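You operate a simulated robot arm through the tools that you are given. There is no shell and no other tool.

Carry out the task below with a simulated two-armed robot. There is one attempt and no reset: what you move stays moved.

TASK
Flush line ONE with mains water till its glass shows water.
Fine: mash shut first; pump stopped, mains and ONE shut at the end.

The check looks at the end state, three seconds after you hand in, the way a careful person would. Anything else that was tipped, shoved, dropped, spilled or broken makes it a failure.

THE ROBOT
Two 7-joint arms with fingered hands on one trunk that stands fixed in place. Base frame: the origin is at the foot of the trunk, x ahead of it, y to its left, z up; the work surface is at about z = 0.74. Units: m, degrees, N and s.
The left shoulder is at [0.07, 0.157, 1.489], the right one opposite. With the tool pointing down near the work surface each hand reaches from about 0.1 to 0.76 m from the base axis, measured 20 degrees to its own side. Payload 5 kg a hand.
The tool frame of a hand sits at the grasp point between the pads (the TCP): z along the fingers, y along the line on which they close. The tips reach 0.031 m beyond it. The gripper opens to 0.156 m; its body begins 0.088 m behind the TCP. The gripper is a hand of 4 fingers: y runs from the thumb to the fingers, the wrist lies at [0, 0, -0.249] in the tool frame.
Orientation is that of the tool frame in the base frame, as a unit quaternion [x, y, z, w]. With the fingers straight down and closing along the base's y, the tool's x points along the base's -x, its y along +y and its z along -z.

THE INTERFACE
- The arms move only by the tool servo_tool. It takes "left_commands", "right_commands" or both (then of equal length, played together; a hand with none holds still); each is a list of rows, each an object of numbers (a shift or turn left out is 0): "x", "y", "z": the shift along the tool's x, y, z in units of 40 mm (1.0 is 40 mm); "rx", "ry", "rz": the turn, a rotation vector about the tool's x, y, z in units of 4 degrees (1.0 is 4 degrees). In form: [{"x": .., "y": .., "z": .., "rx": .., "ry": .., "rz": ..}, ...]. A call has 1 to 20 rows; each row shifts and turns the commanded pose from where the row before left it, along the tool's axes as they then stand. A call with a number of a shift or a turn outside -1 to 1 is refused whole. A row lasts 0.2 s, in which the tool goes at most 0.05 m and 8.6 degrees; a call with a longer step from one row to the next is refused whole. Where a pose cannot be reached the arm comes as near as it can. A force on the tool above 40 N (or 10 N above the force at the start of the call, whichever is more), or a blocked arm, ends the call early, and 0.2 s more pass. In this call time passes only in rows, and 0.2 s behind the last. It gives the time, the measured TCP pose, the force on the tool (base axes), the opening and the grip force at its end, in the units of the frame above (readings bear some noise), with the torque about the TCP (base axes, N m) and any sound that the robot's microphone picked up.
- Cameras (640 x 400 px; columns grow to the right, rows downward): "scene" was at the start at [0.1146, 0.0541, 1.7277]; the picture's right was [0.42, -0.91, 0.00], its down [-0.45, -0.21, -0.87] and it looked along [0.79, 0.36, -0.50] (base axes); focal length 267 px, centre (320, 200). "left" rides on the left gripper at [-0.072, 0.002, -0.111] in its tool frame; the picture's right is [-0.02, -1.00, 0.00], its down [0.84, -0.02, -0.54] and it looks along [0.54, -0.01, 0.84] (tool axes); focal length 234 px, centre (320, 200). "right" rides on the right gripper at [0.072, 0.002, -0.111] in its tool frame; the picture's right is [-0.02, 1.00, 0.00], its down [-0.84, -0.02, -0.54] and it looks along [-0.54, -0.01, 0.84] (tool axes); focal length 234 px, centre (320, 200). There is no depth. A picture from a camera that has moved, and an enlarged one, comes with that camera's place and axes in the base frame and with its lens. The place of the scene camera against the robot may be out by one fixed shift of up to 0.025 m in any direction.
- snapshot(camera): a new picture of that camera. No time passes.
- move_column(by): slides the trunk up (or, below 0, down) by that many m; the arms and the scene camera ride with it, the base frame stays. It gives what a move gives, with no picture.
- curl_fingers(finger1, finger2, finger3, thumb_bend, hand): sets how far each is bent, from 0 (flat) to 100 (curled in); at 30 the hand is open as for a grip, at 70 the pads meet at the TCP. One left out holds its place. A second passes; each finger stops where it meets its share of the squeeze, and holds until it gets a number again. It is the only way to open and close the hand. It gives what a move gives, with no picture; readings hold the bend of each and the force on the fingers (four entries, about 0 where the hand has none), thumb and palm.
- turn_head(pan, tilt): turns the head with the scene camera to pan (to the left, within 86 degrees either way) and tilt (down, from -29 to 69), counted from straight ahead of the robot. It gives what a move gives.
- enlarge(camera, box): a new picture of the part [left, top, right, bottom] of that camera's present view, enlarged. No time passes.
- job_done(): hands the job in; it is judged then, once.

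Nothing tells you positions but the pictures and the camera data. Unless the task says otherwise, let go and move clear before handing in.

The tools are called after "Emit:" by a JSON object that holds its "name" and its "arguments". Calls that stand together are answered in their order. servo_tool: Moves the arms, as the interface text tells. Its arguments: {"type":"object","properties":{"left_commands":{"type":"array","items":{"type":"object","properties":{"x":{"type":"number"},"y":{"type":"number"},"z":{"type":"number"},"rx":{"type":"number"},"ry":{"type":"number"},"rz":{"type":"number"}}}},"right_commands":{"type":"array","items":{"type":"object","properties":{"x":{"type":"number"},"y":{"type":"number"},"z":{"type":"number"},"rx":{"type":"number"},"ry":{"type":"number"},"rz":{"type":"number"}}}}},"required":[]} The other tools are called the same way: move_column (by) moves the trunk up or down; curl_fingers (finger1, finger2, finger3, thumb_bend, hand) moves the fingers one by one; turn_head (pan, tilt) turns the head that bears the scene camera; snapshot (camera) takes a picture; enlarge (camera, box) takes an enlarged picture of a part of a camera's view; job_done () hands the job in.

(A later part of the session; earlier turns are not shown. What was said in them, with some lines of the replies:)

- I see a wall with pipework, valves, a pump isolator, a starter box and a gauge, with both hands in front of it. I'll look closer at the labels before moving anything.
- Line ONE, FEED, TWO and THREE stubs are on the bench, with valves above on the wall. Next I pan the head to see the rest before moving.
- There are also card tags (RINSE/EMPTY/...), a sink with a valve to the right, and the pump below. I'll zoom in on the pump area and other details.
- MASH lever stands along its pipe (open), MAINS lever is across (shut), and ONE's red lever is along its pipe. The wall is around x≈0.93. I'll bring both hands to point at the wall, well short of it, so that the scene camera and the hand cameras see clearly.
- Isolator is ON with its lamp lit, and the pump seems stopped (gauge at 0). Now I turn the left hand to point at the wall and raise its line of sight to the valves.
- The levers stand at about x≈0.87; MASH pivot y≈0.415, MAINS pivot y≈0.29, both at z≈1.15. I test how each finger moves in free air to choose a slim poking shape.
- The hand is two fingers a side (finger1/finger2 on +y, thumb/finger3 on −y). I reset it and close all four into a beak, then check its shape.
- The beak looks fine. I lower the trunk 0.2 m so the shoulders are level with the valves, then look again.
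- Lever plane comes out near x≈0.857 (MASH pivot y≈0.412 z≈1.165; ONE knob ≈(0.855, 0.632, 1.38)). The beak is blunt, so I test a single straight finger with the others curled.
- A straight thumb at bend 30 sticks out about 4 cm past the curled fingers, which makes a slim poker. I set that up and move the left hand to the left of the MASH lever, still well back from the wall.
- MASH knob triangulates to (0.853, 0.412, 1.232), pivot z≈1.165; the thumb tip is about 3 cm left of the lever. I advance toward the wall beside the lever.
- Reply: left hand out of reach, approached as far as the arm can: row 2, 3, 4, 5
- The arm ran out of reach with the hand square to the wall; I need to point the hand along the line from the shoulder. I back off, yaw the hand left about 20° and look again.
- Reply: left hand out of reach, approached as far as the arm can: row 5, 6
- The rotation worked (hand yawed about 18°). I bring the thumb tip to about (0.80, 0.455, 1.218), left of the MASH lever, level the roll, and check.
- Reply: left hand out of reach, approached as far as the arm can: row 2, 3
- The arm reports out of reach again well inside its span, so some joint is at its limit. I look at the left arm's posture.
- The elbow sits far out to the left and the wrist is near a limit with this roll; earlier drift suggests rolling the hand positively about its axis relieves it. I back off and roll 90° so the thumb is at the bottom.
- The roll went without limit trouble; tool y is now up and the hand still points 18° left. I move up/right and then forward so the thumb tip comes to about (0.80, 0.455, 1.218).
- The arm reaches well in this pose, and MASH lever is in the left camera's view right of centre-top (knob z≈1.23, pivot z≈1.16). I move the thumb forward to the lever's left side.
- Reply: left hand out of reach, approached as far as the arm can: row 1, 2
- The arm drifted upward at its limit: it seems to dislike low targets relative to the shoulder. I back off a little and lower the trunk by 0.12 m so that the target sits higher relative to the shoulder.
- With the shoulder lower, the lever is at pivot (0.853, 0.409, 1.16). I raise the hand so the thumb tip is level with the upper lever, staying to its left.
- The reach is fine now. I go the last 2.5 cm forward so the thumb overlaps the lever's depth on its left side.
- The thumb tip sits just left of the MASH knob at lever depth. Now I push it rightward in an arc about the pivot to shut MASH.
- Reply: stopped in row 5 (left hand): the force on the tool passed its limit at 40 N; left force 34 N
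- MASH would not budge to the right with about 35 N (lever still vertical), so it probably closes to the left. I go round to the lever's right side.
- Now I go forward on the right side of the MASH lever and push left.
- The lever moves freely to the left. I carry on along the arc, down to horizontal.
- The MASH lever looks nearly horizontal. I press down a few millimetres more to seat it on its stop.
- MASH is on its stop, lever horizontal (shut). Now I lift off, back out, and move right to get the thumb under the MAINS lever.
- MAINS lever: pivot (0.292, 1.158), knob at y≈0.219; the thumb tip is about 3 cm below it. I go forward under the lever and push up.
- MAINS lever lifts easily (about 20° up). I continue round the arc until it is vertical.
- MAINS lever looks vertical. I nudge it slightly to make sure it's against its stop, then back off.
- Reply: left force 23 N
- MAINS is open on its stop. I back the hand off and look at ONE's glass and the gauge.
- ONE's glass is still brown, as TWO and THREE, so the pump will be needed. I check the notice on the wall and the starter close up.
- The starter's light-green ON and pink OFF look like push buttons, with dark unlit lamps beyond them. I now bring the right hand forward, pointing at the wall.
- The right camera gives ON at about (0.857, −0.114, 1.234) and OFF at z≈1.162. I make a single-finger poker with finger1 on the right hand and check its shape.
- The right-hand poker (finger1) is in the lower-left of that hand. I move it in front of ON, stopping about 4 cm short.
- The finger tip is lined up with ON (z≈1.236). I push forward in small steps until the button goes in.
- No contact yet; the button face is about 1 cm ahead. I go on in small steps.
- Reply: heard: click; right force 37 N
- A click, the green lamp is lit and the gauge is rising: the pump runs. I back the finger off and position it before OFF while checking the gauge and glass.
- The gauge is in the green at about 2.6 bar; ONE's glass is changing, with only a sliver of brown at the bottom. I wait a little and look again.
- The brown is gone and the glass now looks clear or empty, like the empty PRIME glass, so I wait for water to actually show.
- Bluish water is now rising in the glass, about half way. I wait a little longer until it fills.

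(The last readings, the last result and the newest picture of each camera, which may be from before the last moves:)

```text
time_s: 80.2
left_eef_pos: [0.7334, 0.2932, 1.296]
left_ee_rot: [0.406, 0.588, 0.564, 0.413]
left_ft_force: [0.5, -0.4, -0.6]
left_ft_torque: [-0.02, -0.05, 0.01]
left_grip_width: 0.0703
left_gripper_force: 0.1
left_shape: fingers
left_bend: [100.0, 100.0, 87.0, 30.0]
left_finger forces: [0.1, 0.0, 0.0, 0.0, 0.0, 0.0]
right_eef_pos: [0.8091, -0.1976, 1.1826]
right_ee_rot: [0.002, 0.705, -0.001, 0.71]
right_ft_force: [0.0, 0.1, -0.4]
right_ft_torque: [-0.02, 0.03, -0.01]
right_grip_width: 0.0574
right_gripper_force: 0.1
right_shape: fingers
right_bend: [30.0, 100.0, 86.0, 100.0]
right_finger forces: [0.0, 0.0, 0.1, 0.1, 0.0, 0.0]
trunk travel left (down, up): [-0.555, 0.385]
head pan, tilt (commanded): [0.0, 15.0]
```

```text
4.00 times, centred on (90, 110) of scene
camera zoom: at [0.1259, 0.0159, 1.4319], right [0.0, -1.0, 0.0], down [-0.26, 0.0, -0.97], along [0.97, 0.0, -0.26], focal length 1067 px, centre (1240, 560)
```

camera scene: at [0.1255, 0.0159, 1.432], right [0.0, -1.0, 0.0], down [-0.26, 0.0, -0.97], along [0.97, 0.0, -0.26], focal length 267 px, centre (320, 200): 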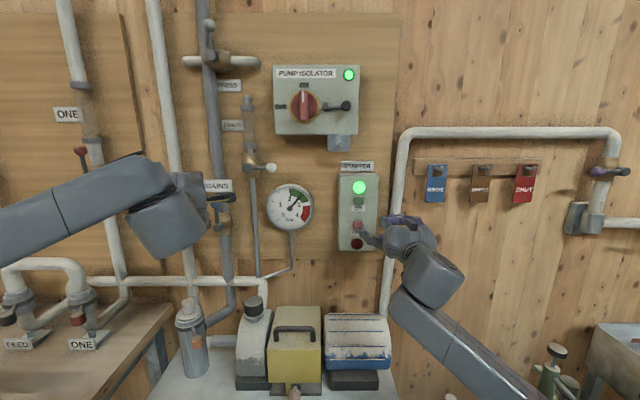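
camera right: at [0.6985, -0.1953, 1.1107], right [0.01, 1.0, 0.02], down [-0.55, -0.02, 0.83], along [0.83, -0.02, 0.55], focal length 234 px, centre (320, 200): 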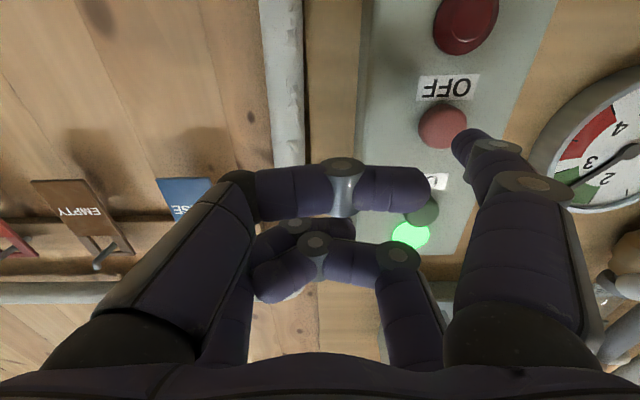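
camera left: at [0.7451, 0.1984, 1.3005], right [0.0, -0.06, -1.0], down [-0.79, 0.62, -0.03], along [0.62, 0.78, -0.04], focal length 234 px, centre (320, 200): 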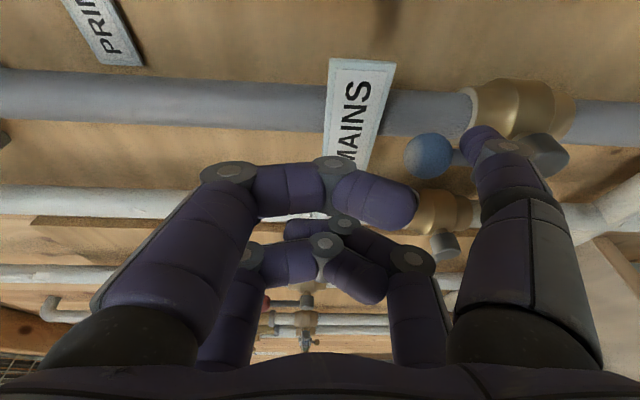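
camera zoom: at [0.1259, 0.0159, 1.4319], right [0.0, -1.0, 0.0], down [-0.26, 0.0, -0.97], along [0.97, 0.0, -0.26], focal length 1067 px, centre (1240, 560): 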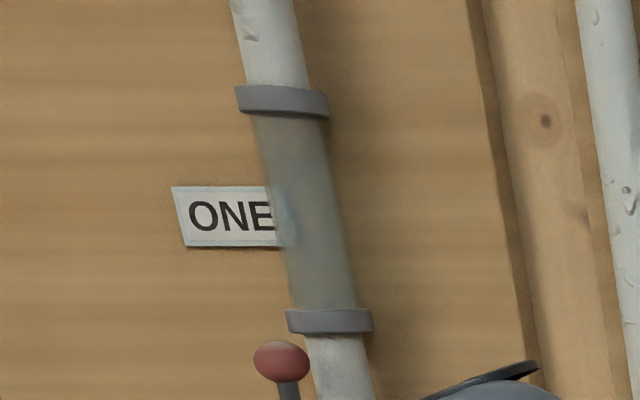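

ONE's glass is full of clear bluish water. I press OFF now.

Emit:
{"name": "servo_tool", "arguments": {"right_commands": [{"z": 0.3}, {"z": 0.25}, {"z": 0.15}, {"z": 0.12}, {"z": 0.12}, {}]}}

Emit:
{"name": "enlarge", "arguments": {"camera": "scene", "box": [200, 60, 400, 260]}}

```text
time_s: 81.6
left_eef_pos: [0.7294, 0.2918, 1.2984]
left_ee_rot: [0.405, 0.587, 0.565, 0.414]
left_ft_force: [-0.1, 0.6, 0.6]
left_ft_torque: [-0.02, -0.01, 0.01]
left_grip_width: 0.0702
left_gripper_force: 0.0
left_shape: fingers
left_bend: [100.0, 100.0, 87.0, 30.0]
left_finger forces: [0.1, 0.0, 0.0, 0.0, 0.0, 0.0]
right_eef_pos: [0.8428, -0.2011, 1.1868]
right_ee_rot: [0.001, 0.704, 0.0, 0.711]
right_ft_force: [-31.6, -12.3, -8.6]
right_ft_torque: [-1.04, 0.98, 2.93]
right_grip_width: 0.0597
right_gripper_force: 16.1
right_shape: fingers
right_bend: [22.0, 100.0, 86.0, 100.0]
right_finger forces: [31.9, 0.1, 0.0, 0.0, 0.0, 0.1]
trunk travel left (down, up): [-0.555, 0.385]
head pan, tilt (commanded): [0.0, 15.0]
heard: click
```

```text
2.00 times, centred on (300, 160) of scene
camera zoom: at [0.1207, 0.0134, 1.4323], right [0.0, -1.0, 0.0], down [-0.26, 0.0, -0.97], along [0.97, 0.0, -0.26], focal length 533 px, centre (360, 280)
```

zoom: 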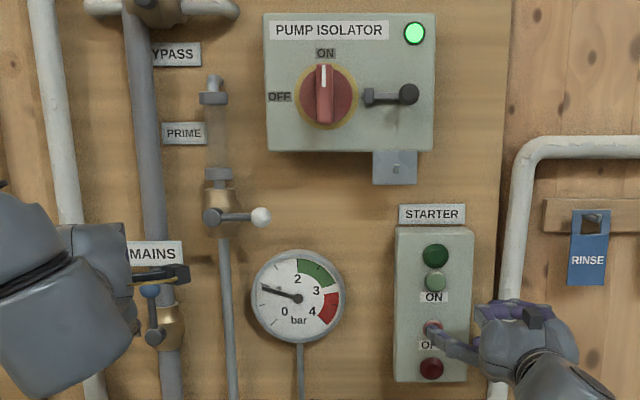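

A click, the green lamp is out and the gauge is falling: pump stopped. I withdraw the right hand and then set the left thumb to the left of the MAINS lever.

Emit:
{"name": "servo_tool", "arguments": {"right_commands": [{"z": -0.8}, {"z": -1}, {"z": -1}, {"z": -1}, {"z": -1}, {"y": -0.8}, {"y": -0.8}, {}]}}

Emit:
{"name": "snapshot", "arguments": {"camera": "left"}}

Emit:
{"name": "snapshot", "arguments": {"camera": "scene"}}

```text
time_s: 83.4
left_eef_pos: [0.7339, 0.295, 1.2948]
left_ee_rot: [0.405, 0.59, 0.563, 0.413]
left_ft_force: [-0.5, 0.5, -0.4]
left_ft_torque: [-0.01, -0.04, -0.03]
left_grip_width: 0.0703
left_gripper_force: 0.0
left_shape: fingers
left_bend: [100.0, 100.0, 87.0, 30.0]
left_finger forces: [0.1, 0.1, 0.0, 0.0, 0.0, 0.1]
right_eef_pos: [0.6533, -0.2578, 1.1836]
right_ee_rot: [0.002, 0.705, -0.002, 0.709]
right_ft_force: [0.7, 0.2, 0.0]
right_ft_torque: [-0.04, 0.0, -0.01]
right_grip_width: 0.0574
right_gripper_force: 0.2
right_shape: fingers
right_bend: [30.0, 100.0, 86.0, 100.0]
right_finger forces: [0.0, 0.1, 0.0, 0.0, 0.0, 0.0]
trunk travel left (down, up): [-0.555, 0.385]
head pan, tilt (commanded): [0.0, 15.0]
```

```text
taken
camera left: at [0.6521, 0.1903, 1.3012], right [0.0, -0.06, -1.0], down [-0.79, 0.61, -0.03], along [0.61, 0.79, -0.05], focal length 234 px, centre (320, 200)
```

left: 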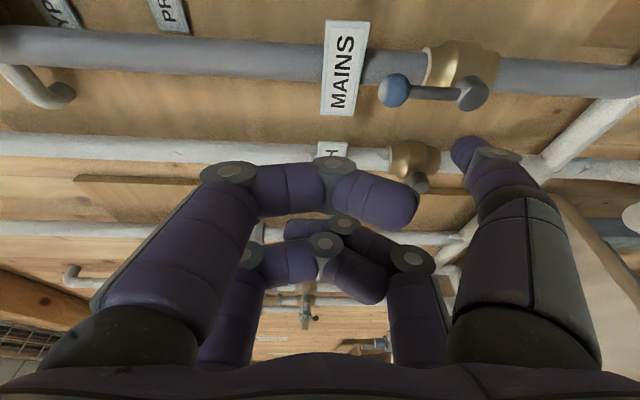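

```text
taken
camera scene: at [0.1265, 0.0168, 1.4318], right [0.0, -1.0, 0.0], down [-0.26, 0.0, -0.97], along [0.97, 0.0, -0.26], focal length 267 px, centre (320, 200)
```

scene: 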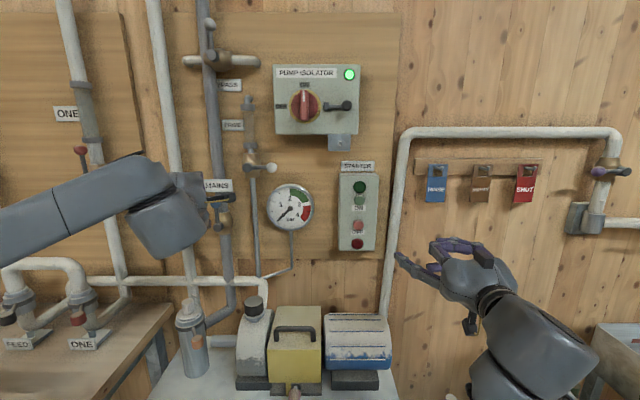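

The gauge is back to zero. Now I move the thumb left of the vertical MAINS lever, forward, and begin pushing it right toward shut.

Emit:
{"name": "servo_tool", "arguments": {"left_commands": [{"x": 0.6, "z": 0.2, "y": 0.02}, {"x": 0.6, "z": 0.2, "y": 0.02}, {"z": 0.6, "x": -0.2}, {"z": 0.6, "x": -0.2}, {"z": 0.6, "x": -0.2}, {"z": 0.44, "x": -0.17}, {}]}}

Emit:
{"name": "snapshot", "arguments": {"camera": "left"}}

```text
time_s: 85.0
left_eef_pos: [0.8267, 0.3429, 1.2936]
left_ee_rot: [0.406, 0.587, 0.564, 0.414]
left_ft_force: [-0.6, 0.2, -0.1]
left_ft_torque: [0.01, 0.04, 0.0]
left_grip_width: 0.0705
left_gripper_force: 0.1
left_shape: fingers
left_bend: [100.0, 100.0, 87.0, 30.0]
left_finger forces: [0.1, 0.0, 0.1, 0.1, 0.1, 0.0]
right_eef_pos: [0.6524, -0.26, 1.1831]
right_ee_rot: [0.002, 0.705, -0.002, 0.709]
right_ft_force: [-0.5, 0.0, 0.0]
right_ft_torque: [0.02, -0.01, -0.01]
right_grip_width: 0.0572
right_gripper_force: 0.1
right_shape: fingers
right_bend: [30.0, 100.0, 86.0, 100.0]
right_finger forces: [0.1, 0.0, 0.0, 0.1, 0.0, 0.1]
trunk travel left (down, up): [-0.555, 0.385]
head pan, tilt (commanded): [0.0, 15.0]
```

```text
taken
camera left: at [0.7451, 0.2389, 1.3002], right [0.0, -0.06, -1.0], down [-0.79, 0.61, -0.03], along [0.61, 0.79, -0.05], focal length 234 px, centre (320, 200)
```

left: 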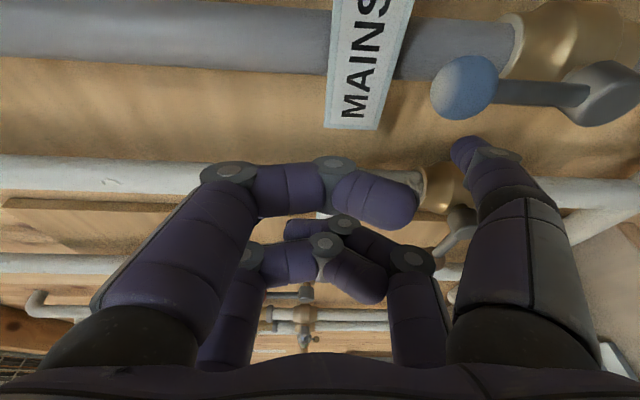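

The thumb is left of the MAINS lever at the right depth. I push it right and down along the arc.

Emit:
{"name": "servo_tool", "arguments": {"left_commands": [{"x": -0.5, "z": -0.17, "y": -0.02}, {"x": -0.307, "z": -0.106, "y": -0.01}, {"x": -0.307, "z": -0.106, "y": -0.01}, {"x": -0.27, "z": -0.09, "y": -0.15}, {"x": -0.27, "z": -0.09, "y": -0.15}, {"x": -0.16, "z": -0.053, "y": -0.274}, {"x": -0.16, "z": -0.053, "y": -0.274}, {"y": -0.2}, {}]}}

Emit:
{"name": "snapshot", "arguments": {"camera": "left"}}

Emit:
{"name": "snapshot", "arguments": {"camera": "scene"}}

```text
time_s: 87.0
left_eef_pos: [0.8257, 0.2582, 1.2555]
left_ee_rot: [0.405, 0.588, 0.564, 0.415]
left_ft_force: [-1.4, -0.6, 6.3]
left_ft_torque: [-0.15, -0.05, -0.05]
left_grip_width: 0.067
left_gripper_force: 2.6
left_shape: fingers
left_bend: [100.0, 100.0, 87.0, 32.0]
left_finger forces: [0.1, 0.1, 0.1, 0.1, 6.7, 0.0]
right_eef_pos: [0.6518, -0.2606, 1.1838]
right_ee_rot: [0.002, 0.704, -0.001, 0.71]
right_ft_force: [0.1, 0.0, 0.7]
right_ft_torque: [-0.05, -0.03, 0.01]
right_grip_width: 0.057
right_gripper_force: 0.1
right_shape: fingers
right_bend: [30.0, 100.0, 86.0, 100.0]
right_finger forces: [0.1, 0.0, 0.0, 0.1, 0.1, 0.0]
trunk travel left (down, up): [-0.555, 0.385]
head pan, tilt (commanded): [0.0, 15.0]
```

```text
taken
camera left: at [0.7438, 0.1535, 1.2606], right [0.0, -0.06, -1.0], down [-0.79, 0.61, -0.04], along [0.61, 0.79, -0.05], focal length 234 px, centre (320, 200)
```

left: 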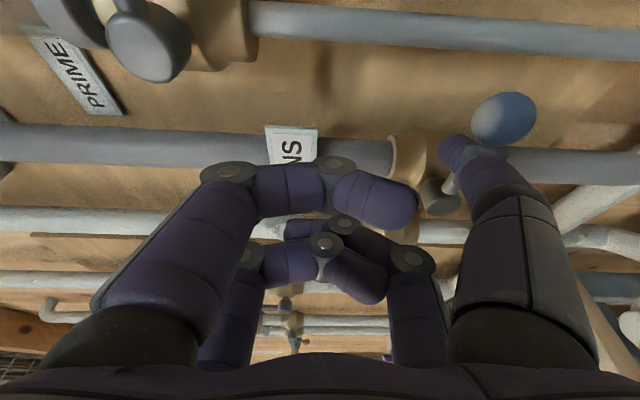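

```text
taken
camera scene: at [0.1245, 0.0153, 1.4321], right [0.0, -1.0, 0.0], down [-0.26, 0.0, -0.97], along [0.97, 0.0, -0.26], focal length 267 px, centre (320, 200)
```

scene: 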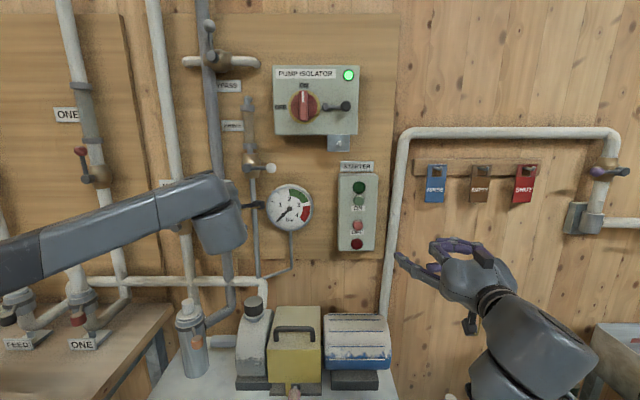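

MAINS lever appears horizontal (knob z≈1.160). I press a few millimetres more to seat it at the stop.

Emit:
{"name": "servo_tool", "arguments": {"left_commands": [{"y": -0.12}, {"y": -0.12}, {"y": -0.12}, {}]}}

Emit:
{"name": "servo_tool", "arguments": {"left_commands": [{"y": 0.5}, {"z": -0.75, "x": 0.26}, {"z": -0.75, "x": 0.26}, {"z": -0.75, "x": 0.26}, {}]}}

Emit:
{"name": "snapshot", "arguments": {"camera": "left"}}

Emit:
{"name": "snapshot", "arguments": {"camera": "scene"}}

```text
time_s: 88.0
left_eef_pos: [0.8222, 0.2571, 1.2424]
left_ee_rot: [0.405, 0.587, 0.565, 0.415]
left_ft_force: [-7.5, -2.3, 17.9]
left_ft_torque: [-0.4, -0.01, -0.16]
left_grip_width: 0.0619
left_gripper_force: 9.1
left_shape: fingers
left_bend: [100.0, 100.0, 87.0, 36.0]
left_finger forces: [0.1, 0.1, 0.1, 0.0, 18.8, 0.0]
right_eef_pos: [0.6487, -0.261, 1.1861]
right_ee_rot: [0.002, 0.704, -0.001, 0.71]
right_ft_force: [0.2, -0.5, -0.1]
right_ft_torque: [0.0, 0.03, -0.02]
right_grip_width: 0.0572
right_gripper_force: 0.0
right_shape: fingers
right_bend: [30.0, 100.0, 86.0, 100.0]
right_finger forces: [0.0, 0.0, 0.1, 0.0, 0.1, 0.0]
trunk travel left (down, up): [-0.555, 0.385]
head pan, tilt (commanded): [0.0, 15.0]
```

```text
time_s: 89.2
left_eef_pos: [0.7321, 0.26, 1.2599]
left_ee_rot: [0.405, 0.589, 0.563, 0.414]
left_ft_force: [0.2, -0.6, 0.7]
left_ft_torque: [0.0, 0.01, -0.03]
left_grip_width: 0.0702
left_gripper_force: 0.1
left_shape: fingers
left_bend: [100.0, 100.0, 87.0, 30.0]
left_finger forces: [0.0, 0.0, 0.1, 0.0, 0.0, 0.0]
right_eef_pos: [0.6534, -0.2598, 1.1832]
right_ee_rot: [0.002, 0.704, -0.001, 0.71]
right_ft_force: [1.2, 1.3, -0.2]
right_ft_torque: [0.01, 0.0, -0.02]
right_grip_width: 0.0571
right_gripper_force: 0.0
right_shape: fingers
right_bend: [30.0, 100.0, 86.0, 100.0]
right_finger forces: [0.1, 0.0, 0.0, 0.0, 0.1, 0.0]
trunk travel left (down, up): [-0.555, 0.385]
head pan, tilt (commanded): [0.0, 15.0]
```

```text
taken
camera left: at [0.6509, 0.1558, 1.2648], right [0.0, -0.06, -1.0], down [-0.79, 0.61, -0.03], along [0.61, 0.79, -0.05], focal length 234 px, centre (320, 200)
```

left: 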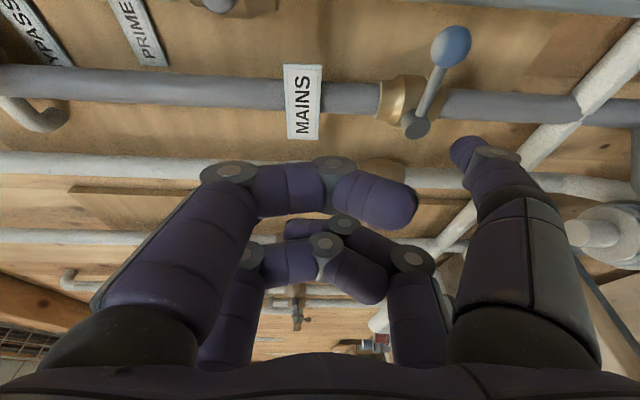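

```text
taken
camera scene: at [0.1265, 0.0156, 1.4318], right [0.0, -1.0, 0.0], down [-0.26, 0.0, -0.97], along [0.97, 0.0, -0.26], focal length 267 px, centre (320, 200)
```

scene: 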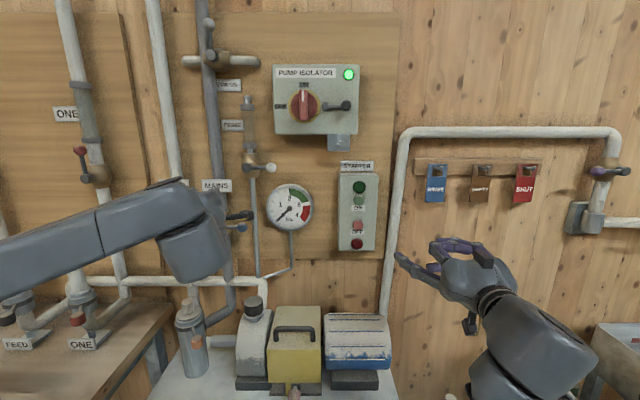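

MAINS is shut again and the glass keeps its water. For ONE (higher and further left) I raise the trunk 0.12 m, then yaw the hand further left and shift toward ONE's lever.

Emit:
{"name": "move_column", "arguments": {"by": 0.12}}

Emit:
{"name": "servo_tool", "arguments": {"left_commands": [{"ry": 1}, {"ry": 1}, {"ry": 1}, {"x": 0.8, "z": 0.55, "y": 0.15}, {"x": 0.8, "z": 0.55, "y": 0.15}, {"x": 0.8, "z": 0.55, "y": 0.15}, {"x": 0.8, "z": 0.55, "y": 0.15}, {"x": 0.8, "z": 0.55, "y": 0.15}, {"x": 0.8, "z": 0.55, "y": 0.15}, {}]}}

Emit:
{"name": "snapshot", "arguments": {"camera": "left"}}

Emit:
{"name": "turn_head", "arguments": {"pan": 35, "tilt": 15}}

Emit:
{"name": "snapshot", "arguments": {"camera": "scene"}}

```text
time_s: 90.7
left_eef_pos: [0.7313, 0.2605, 1.3807]
left_ee_rot: [0.406, 0.589, 0.563, 0.414]
left_ft_force: [0.7, -0.1, 0.3]
left_ft_torque: [-0.01, 0.02, -0.01]
left_grip_width: 0.0702
left_gripper_force: 0.1
left_shape: fingers
left_bend: [100.0, 100.0, 87.0, 30.0]
left_finger forces: [0.1, 0.0, 0.0, 0.0, 0.1, 0.0]
right_eef_pos: [0.652, -0.2599, 1.3029]
right_ee_rot: [0.002, 0.704, -0.002, 0.71]
right_ft_force: [-0.7, -0.6, -0.1]
right_ft_torque: [0.01, 0.0, 0.01]
right_grip_width: 0.0571
right_gripper_force: 0.0
right_shape: fingers
right_bend: [30.0, 100.0, 86.0, 100.0]
right_finger forces: [0.0, 0.1, 0.0, 0.1, 0.1, 0.0]
trunk travel left (down, up): [-0.675, 0.265]
head pan, tilt (commanded): [0.0, 15.0]
```

```text
time_s: 92.9
left_eef_pos: [0.7461, 0.4927, 1.4077]
left_ee_rot: [0.344, 0.628, 0.603, 0.351]
left_ft_force: [0.4, -0.1, -0.6]
left_ft_torque: [0.0, 0.03, -0.01]
left_grip_width: 0.0702
left_gripper_force: 0.0
left_shape: fingers
left_bend: [100.0, 100.0, 87.0, 30.0]
left_finger forces: [0.1, 0.1, 0.0, 0.0, 0.0, 0.0]
right_eef_pos: [0.6535, -0.2603, 1.3036]
right_ee_rot: [0.003, 0.704, -0.002, 0.71]
right_ft_force: [0.1, 1.0, 0.2]
right_ft_torque: [0.02, -0.01, -0.01]
right_grip_width: 0.0572
right_gripper_force: 0.1
right_shape: fingers
right_bend: [30.0, 100.0, 86.0, 100.0]
right_finger forces: [0.1, 0.1, 0.0, 0.0, 0.1, 0.1]
trunk travel left (down, up): [-0.675, 0.265]
head pan, tilt (commanded): [0.0, 15.0]
```

```text
taken
camera left: at [0.6885, 0.3738, 1.4139], right [0.0, -0.06, -1.0], down [-0.9, 0.44, -0.03], along [0.44, 0.9, -0.05], focal length 234 px, centre (320, 200)
```

left: 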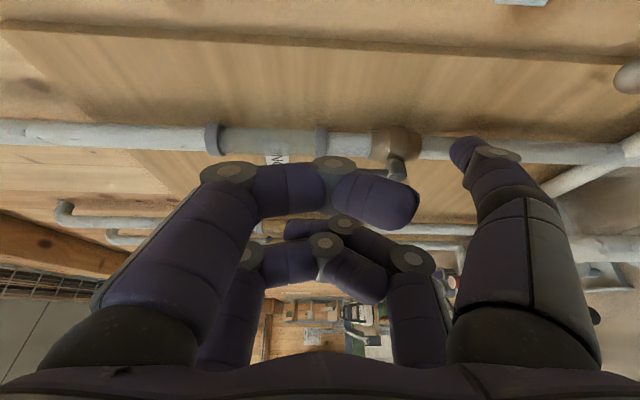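

```text
time_s: 93.9
left_eef_pos: [0.7462, 0.4931, 1.4074]
left_ee_rot: [0.345, 0.628, 0.603, 0.351]
left_ft_force: [0.0, -0.4, 0.5]
left_ft_torque: [-0.05, -0.04, 0.0]
left_grip_width: 0.0704
left_gripper_force: 0.0
left_shape: fingers
left_bend: [100.0, 100.0, 87.0, 30.0]
left_finger forces: [0.1, 0.0, 0.0, 0.0, 0.0, 0.0]
right_eef_pos: [0.6519, -0.2596, 1.3035]
right_ee_rot: [0.002, 0.704, -0.002, 0.71]
right_ft_force: [0.4, 0.4, 0.4]
right_ft_torque: [0.02, 0.0, 0.03]
right_grip_width: 0.0573
right_gripper_force: 0.0
right_shape: fingers
right_bend: [30.0, 100.0, 86.0, 100.0]
right_finger forces: [0.0, 0.0, 0.0, 0.0, 0.0, 0.0]
trunk travel left (down, up): [-0.675, 0.265]
head pan, tilt (commanded): [35.0, 15.0]
```

```text
taken
camera scene: at [0.1091, 0.0695, 1.5519], right [0.57, -0.82, 0.0], down [-0.21, -0.15, -0.97], along [0.79, 0.55, -0.26], focal length 267 px, centre (320, 200)
```

scene: 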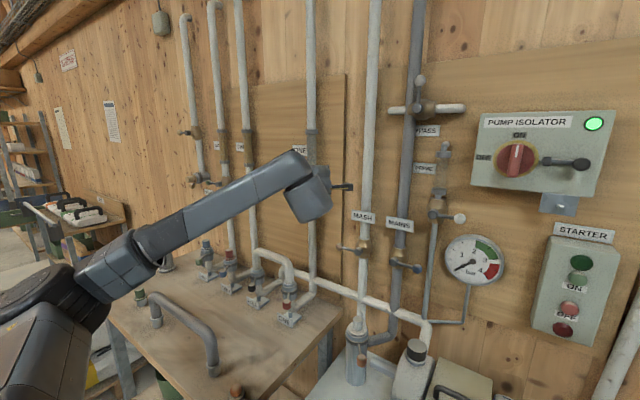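

ONE's pivot is at about (0.853, 0.62, 1.303). I approach the lever's right side in stages.

Emit:
{"name": "servo_tool", "arguments": {"left_commands": [{"z": 0.57, "x": 0.357, "y": 0.257}, {"z": 0.57, "x": 0.357, "y": 0.257}, {"z": 0.57, "x": 0.357, "y": 0.257}, {}]}}

Emit:
{"name": "snapshot", "arguments": {"camera": "left"}}

Emit:
{"name": "snapshot", "arguments": {"camera": "scene"}}

```text
time_s: 94.9
left_eef_pos: [0.7821, 0.5667, 1.4359]
left_ee_rot: [0.344, 0.629, 0.603, 0.35]
left_ft_force: [1.0, 0.5, -0.2]
left_ft_torque: [-0.02, -0.02, 0.0]
left_grip_width: 0.0701
left_gripper_force: 0.0
left_shape: fingers
left_bend: [100.0, 100.0, 87.0, 30.0]
left_finger forces: [0.1, 0.1, 0.0, 0.1, 0.0, 0.0]
right_eef_pos: [0.6528, -0.2595, 1.3036]
right_ee_rot: [0.002, 0.704, -0.001, 0.71]
right_ft_force: [0.1, -0.8, -0.2]
right_ft_torque: [0.0, -0.01, 0.02]
right_grip_width: 0.0573
right_gripper_force: 0.1
right_shape: fingers
right_bend: [30.0, 100.0, 86.0, 100.0]
right_finger forces: [0.0, 0.0, 0.0, 0.0, 0.0, 0.0]
trunk travel left (down, up): [-0.675, 0.265]
head pan, tilt (commanded): [35.0, 15.0]
```

```text
taken
camera left: at [0.7253, 0.4484, 1.4423], right [0.0, -0.06, -1.0], down [-0.9, 0.44, -0.03], along [0.44, 0.9, -0.05], focal length 234 px, centre (320, 200)
```

left: 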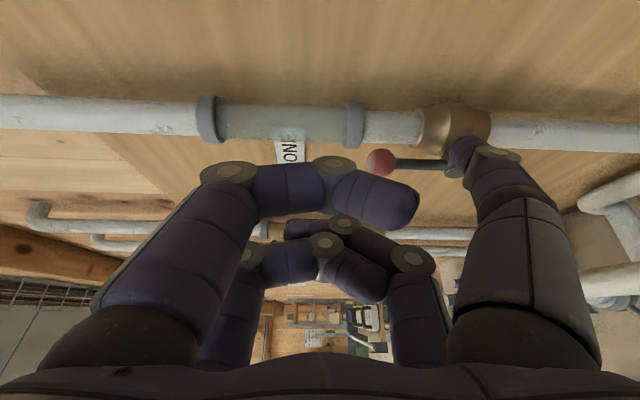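

```text
taken
camera scene: at [0.1088, 0.0694, 1.5519], right [0.57, -0.82, 0.0], down [-0.21, -0.15, -0.97], along [0.79, 0.55, -0.26], focal length 267 px, centre (320, 200)
```

scene: 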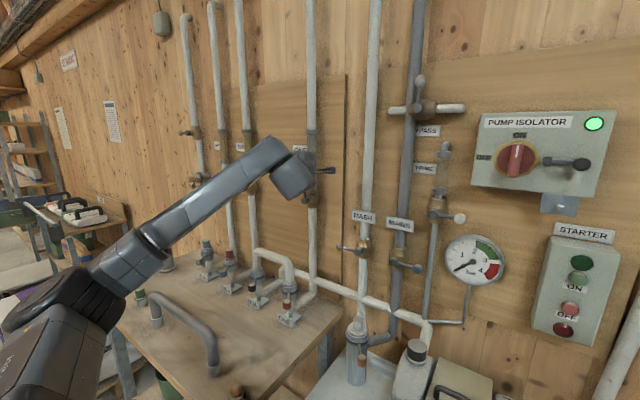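

ONE's knob is at (0.853, 0.622, 1.377). The thumb tip goes forward on its right side and starts pushing left.

Emit:
{"name": "servo_tool", "arguments": {"left_commands": [{"z": 0.61, "x": -0.09, "y": 0.015}, {"z": 0.61, "x": -0.09, "y": 0.015}, {"x": 0.255, "z": 0.155, "y": 0.01}, {"x": 0.255, "z": 0.155, "y": 0.01}, {"x": 0.274, "z": 0.165, "y": 0.03}, {"x": 0.274, "z": 0.165, "y": 0.03}, {}]}}

Emit:
{"name": "snapshot", "arguments": {"camera": "left"}}

```text
time_s: 96.5
left_eef_pos: [0.8295, 0.6334, 1.4364]
left_ee_rot: [0.344, 0.628, 0.603, 0.351]
left_ft_force: [1.0, -1.2, -0.3]
left_ft_torque: [-0.14, -0.07, -0.05]
left_grip_width: 0.0705
left_gripper_force: 0.7
left_shape: fingers
left_bend: [100.0, 100.0, 87.0, 30.0]
left_finger forces: [0.0, 0.0, 0.0, 0.0, 2.0, 0.1]
right_eef_pos: [0.6527, -0.2598, 1.3032]
right_ee_rot: [0.001, 0.705, 0.0, 0.709]
right_ft_force: [-0.2, -0.4, -0.2]
right_ft_torque: [0.01, 0.04, 0.01]
right_grip_width: 0.0572
right_gripper_force: 0.0
right_shape: fingers
right_bend: [30.0, 100.0, 86.0, 100.0]
right_finger forces: [0.0, 0.0, 0.0, 0.0, 0.1, 0.0]
trunk travel left (down, up): [-0.675, 0.265]
head pan, tilt (commanded): [35.0, 15.0]
```

```text
taken
camera left: at [0.7712, 0.5157, 1.4427], right [0.0, -0.06, -1.0], down [-0.9, 0.44, -0.03], along [0.44, 0.9, -0.05], focal length 234 px, centre (320, 200)
```

left: 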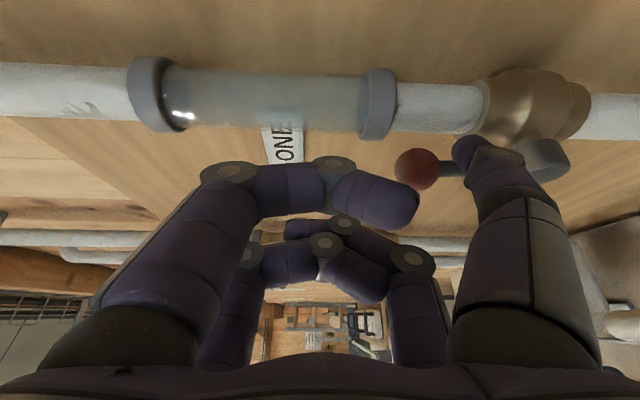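

ONE's lever is moving left freely. I continue along the arc down to horizontal.

Emit:
{"name": "servo_tool", "arguments": {"left_commands": [{"x": 0.274, "z": 0.16, "y": -0.12}, {"x": 0.274, "z": 0.16, "y": -0.12}, {"x": 0.16, "z": 0.095, "y": -0.26}, {"x": 0.16, "z": 0.095, "y": -0.26}, {"x": 0.03, "z": 0.02, "y": -0.2}, {}]}}

Emit:
{"name": "snapshot", "arguments": {"camera": "left"}}

Emit:
{"name": "snapshot", "arguments": {"camera": "scene"}}

```text
time_s: 97.9
left_eef_pos: [0.8262, 0.6754, 1.3982]
left_ee_rot: [0.344, 0.628, 0.604, 0.351]
left_ft_force: [-0.4, -0.1, 4.3]
left_ft_torque: [-0.02, -0.07, -0.02]
left_grip_width: 0.0682
left_gripper_force: 1.7
left_shape: fingers
left_bend: [100.0, 100.0, 87.0, 31.0]
left_finger forces: [0.0, 0.0, 0.1, 0.0, 3.7, 0.1]
right_eef_pos: [0.6521, -0.2603, 1.3033]
right_ee_rot: [0.002, 0.705, -0.001, 0.709]
right_ft_force: [0.0, -0.2, -0.3]
right_ft_torque: [0.04, -0.02, -0.02]
right_grip_width: 0.0569
right_gripper_force: 0.0
right_shape: fingers
right_bend: [30.0, 100.0, 86.0, 100.0]
right_finger forces: [0.0, 0.0, 0.1, 0.0, 0.1, 0.0]
trunk travel left (down, up): [-0.675, 0.265]
head pan, tilt (commanded): [35.0, 15.0]
```

```text
taken
camera left: at [0.769, 0.5576, 1.4042], right [0.0, -0.06, -1.0], down [-0.9, 0.44, -0.03], along [0.44, 0.9, -0.05], focal length 234 px, centre (320, 200)
```

left: 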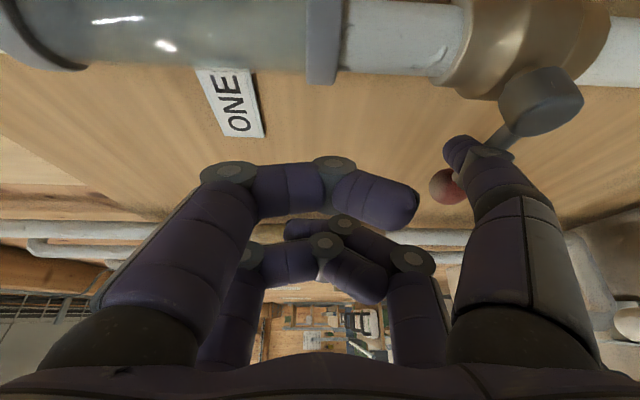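

```text
taken
camera scene: at [0.1083, 0.0691, 1.552], right [0.57, -0.82, 0.0], down [-0.21, -0.15, -0.97], along [0.79, 0.55, -0.26], focal length 267 px, centre (320, 200)
```

scene: 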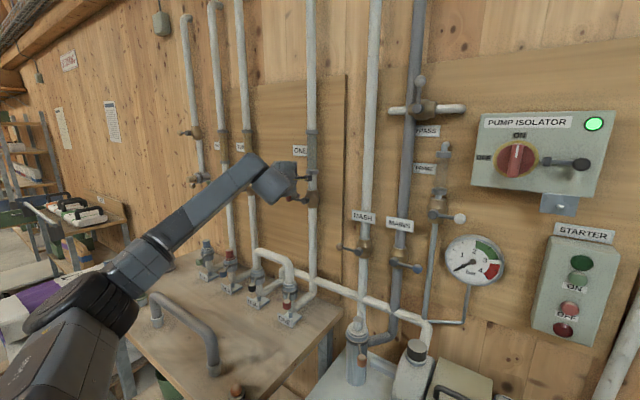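

ONE's lever is about horizontal. I press it a little further to its stop.

Emit:
{"name": "servo_tool", "arguments": {"left_commands": [{"y": -0.12}, {"y": -0.12}, {"y": -0.12}, {}]}}

Emit:
{"name": "snapshot", "arguments": {"camera": "left"}}

```text
time_s: 98.9
left_eef_pos: [0.8243, 0.6737, 1.3868]
left_ee_rot: [0.344, 0.627, 0.604, 0.352]
left_ft_force: [-3.9, -1.3, 13.5]
left_ft_torque: [-0.25, -0.13, -0.08]
left_grip_width: 0.0636
left_gripper_force: 6.9
left_shape: fingers
left_bend: [100.0, 100.0, 87.0, 35.0]
left_finger forces: [0.1, 0.1, 0.0, 0.0, 14.5, 0.1]
right_eef_pos: [0.6502, -0.2616, 1.304]
right_ee_rot: [0.002, 0.703, 0.0, 0.711]
right_ft_force: [0.3, 0.5, -0.3]
right_ft_torque: [0.03, 0.0, 0.0]
right_grip_width: 0.0572
right_gripper_force: 0.1
right_shape: fingers
right_bend: [30.0, 100.0, 86.0, 100.0]
right_finger forces: [0.0, 0.0, 0.0, 0.1, 0.0, 0.0]
trunk travel left (down, up): [-0.675, 0.265]
head pan, tilt (commanded): [35.0, 15.0]
```

```text
taken
camera left: at [0.766, 0.5552, 1.393], right [0.01, -0.05, -1.0], down [-0.9, 0.44, -0.03], along [0.44, 0.9, -0.05], focal length 234 px, centre (320, 200)
```

left: 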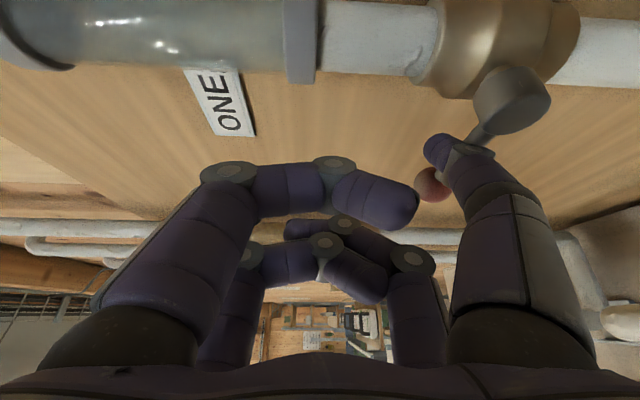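

ONE is on its stop (shut). I lift off, withdraw, and check everything.

Emit:
{"name": "servo_tool", "arguments": {"left_commands": [{"y": 0.5}, {"z": -0.64, "x": 0.39}, {"z": -0.64, "x": 0.39}, {"z": -0.64, "x": 0.39}, {"z": -1}, {"z": -1}, {"z": -1}, {"z": -1}, {}]}}

Emit:
{"name": "turn_head", "arguments": {"pan": 25, "tilt": 12}}

Emit:
{"name": "snapshot", "arguments": {"camera": "scene"}}

Emit:
{"name": "snapshot", "arguments": {"camera": "left"}}

```text
time_s: 100.9
left_eef_pos: [0.6041, 0.5974, 1.4059]
left_ee_rot: [0.344, 0.629, 0.602, 0.351]
left_ft_force: [1.0, 0.0, -0.2]
left_ft_torque: [0.01, 0.0, 0.02]
left_grip_width: 0.07
left_gripper_force: 0.0
left_shape: fingers
left_bend: [100.0, 100.0, 87.0, 30.0]
left_finger forces: [0.0, 0.0, 0.0, 0.0, 0.0, 0.0]
right_eef_pos: [0.6529, -0.2583, 1.3031]
right_ee_rot: [0.002, 0.705, -0.002, 0.709]
right_ft_force: [0.6, 0.3, -0.3]
right_ft_torque: [0.01, 0.0, 0.01]
right_grip_width: 0.0569
right_gripper_force: 0.1
right_shape: fingers
right_bend: [30.0, 100.0, 86.0, 100.0]
right_finger forces: [0.1, 0.0, 0.0, 0.0, 0.0, 0.1]
trunk travel left (down, up): [-0.675, 0.265]
head pan, tilt (commanded): [35.0, 15.0]
```

```text
time_s: 101.6
left_eef_pos: [0.602, 0.5973, 1.4075]
left_ee_rot: [0.345, 0.628, 0.603, 0.35]
left_ft_force: [-0.8, -0.3, 0.4]
left_ft_torque: [-0.02, 0.03, 0.0]
left_grip_width: 0.0702
left_gripper_force: 0.0
left_shape: fingers
left_bend: [100.0, 100.0, 87.0, 30.0]
left_finger forces: [0.1, 0.1, 0.1, 0.1, 0.0, 0.0]
right_eef_pos: [0.6534, -0.2598, 1.3035]
right_ee_rot: [0.002, 0.704, -0.002, 0.71]
right_ft_force: [0.2, -0.4, 0.7]
right_ft_torque: [0.01, 0.02, -0.05]
right_grip_width: 0.0571
right_gripper_force: 0.0
right_shape: fingers
right_bend: [30.0, 100.0, 86.0, 100.0]
right_finger forces: [0.0, 0.1, 0.0, 0.0, 0.0, 0.1]
trunk travel left (down, up): [-0.675, 0.265]
head pan, tilt (commanded): [25.0, 12.0]
```

```text
taken
camera scene: at [0.117, 0.0558, 1.5567], right [0.42, -0.91, 0.0], down [-0.19, -0.09, -0.98], along [0.89, 0.41, -0.21], focal length 267 px, centre (320, 200)
```

scene: 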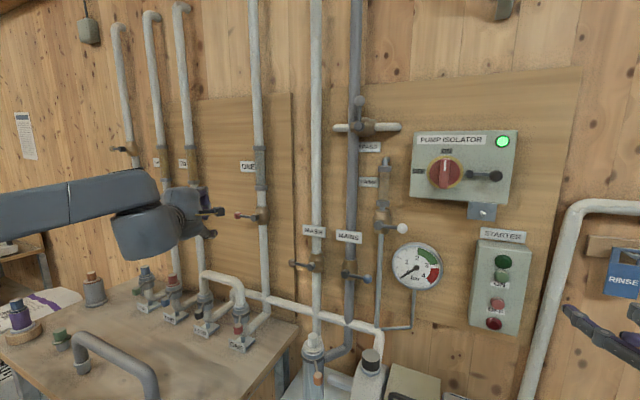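

```text
taken
camera left: at [0.5446, 0.4778, 1.4139], right [0.0, -0.06, -1.0], down [-0.9, 0.44, -0.03], along [0.44, 0.9, -0.05], focal length 234 px, centre (320, 200)
```

left: 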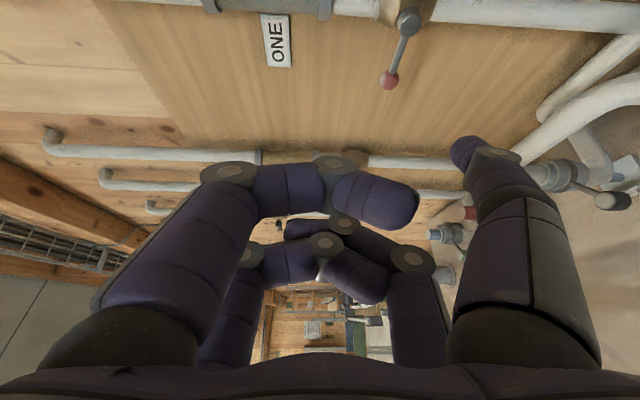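

All three levers appear across their pipes. I zoom in to confirm ONE, MASH, MAINS, the glass and the starter.

Emit:
{"name": "enlarge", "arguments": {"camera": "scene", "box": [200, 130, 320, 240]}}

Emit:
{"name": "enlarge", "arguments": {"camera": "scene", "box": [270, 200, 430, 310]}}

Emit:
{"name": "enlarge", "arguments": {"camera": "scene", "box": [330, 110, 550, 350]}}

Emit:
{"name": "enlarge", "arguments": {"camera": "scene", "box": [40, 220, 300, 400]}}

```text
3.64 times, centred on (260, 185) of scene
camera zoom: at [0.117, 0.0558, 1.5567], right [0.42, -0.91, 0.0], down [-0.19, -0.09, -0.98], along [0.89, 0.41, -0.21], focal length 970 px, centre (538, 254)
```

zoom: 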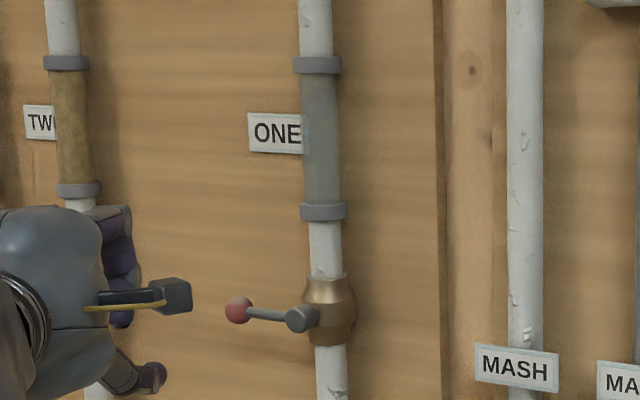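

```text
3.64 times, centred on (350, 255) of scene
camera zoom: at [0.117, 0.0558, 1.5567], right [0.42, -0.91, 0.0], down [-0.19, -0.09, -0.98], along [0.89, 0.41, -0.21], focal length 970 px, centre (211, 0)
```

zoom: 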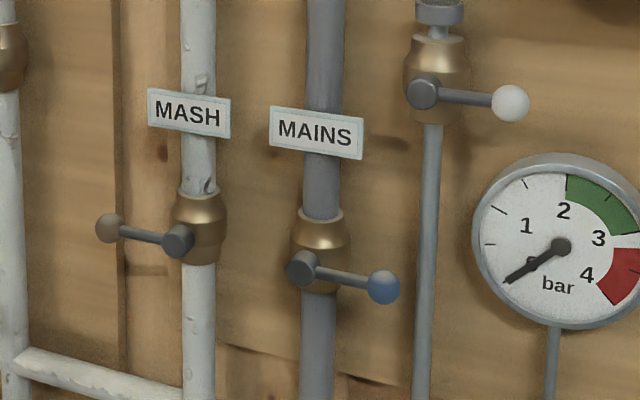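

```text
1.67 times, centred on (440, 230) of scene
camera zoom: at [0.117, 0.0558, 1.5567], right [0.42, -0.91, 0.0], down [-0.19, -0.09, -0.98], along [0.89, 0.41, -0.21], focal length 444 px, centre (120, 150)
```

zoom: 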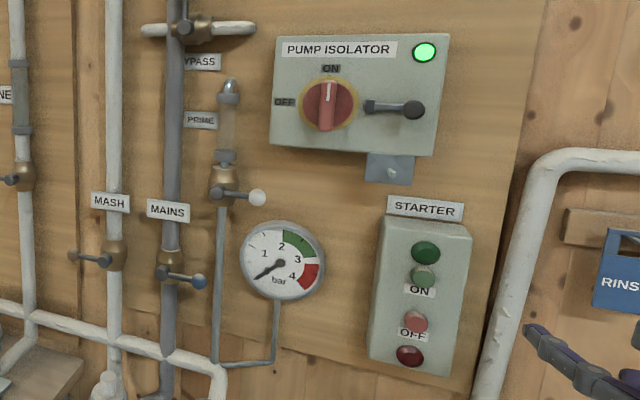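

```text
2.22 times, centred on (170, 310) of scene
camera zoom: at [0.117, 0.0558, 1.5567], right [0.42, -0.91, 0.0], down [-0.19, -0.09, -0.98], along [0.89, 0.41, -0.21], focal length 593 px, centre (653, -44)
```

zoom: 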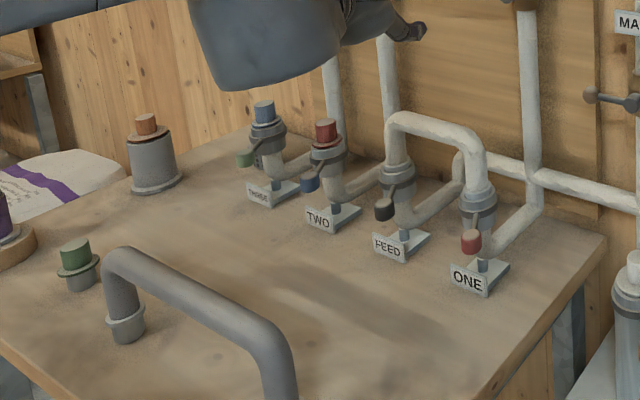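

MASH, MAINS and ONE levers are all across their pipes. ONE's glass holds clear water while TWO's is still brown. The gauge reads zero, the starter lamp is out, and both hands are clear, so I hand the job in.

Emit:
{"name": "job_done", "arguments": {}}

```text
The job is handed in.
```

Line ONE is flushed: its glass filled completely with clear mains water. The job is handed in.

- **Order:** I shut mash first, then opened mains and started the pump. Once the glass was full I stopped the pump, shut mains, then shut ONE.
- **End state:** mash, mains and ONE are all shut. The pump is stopped, with its running lamp out and the gauge at zero.
- **Not touched:** the pump isolator is still ON, and bypass, prime, TWO and THREE are as I found them.
- **Extra force:** mash closes to the left. I pushed it right first and it stopped at about 35 N without moving. I saw no damage.

Both hands are clear of the wall, and I saw nothing tipped, dropped or spilled.
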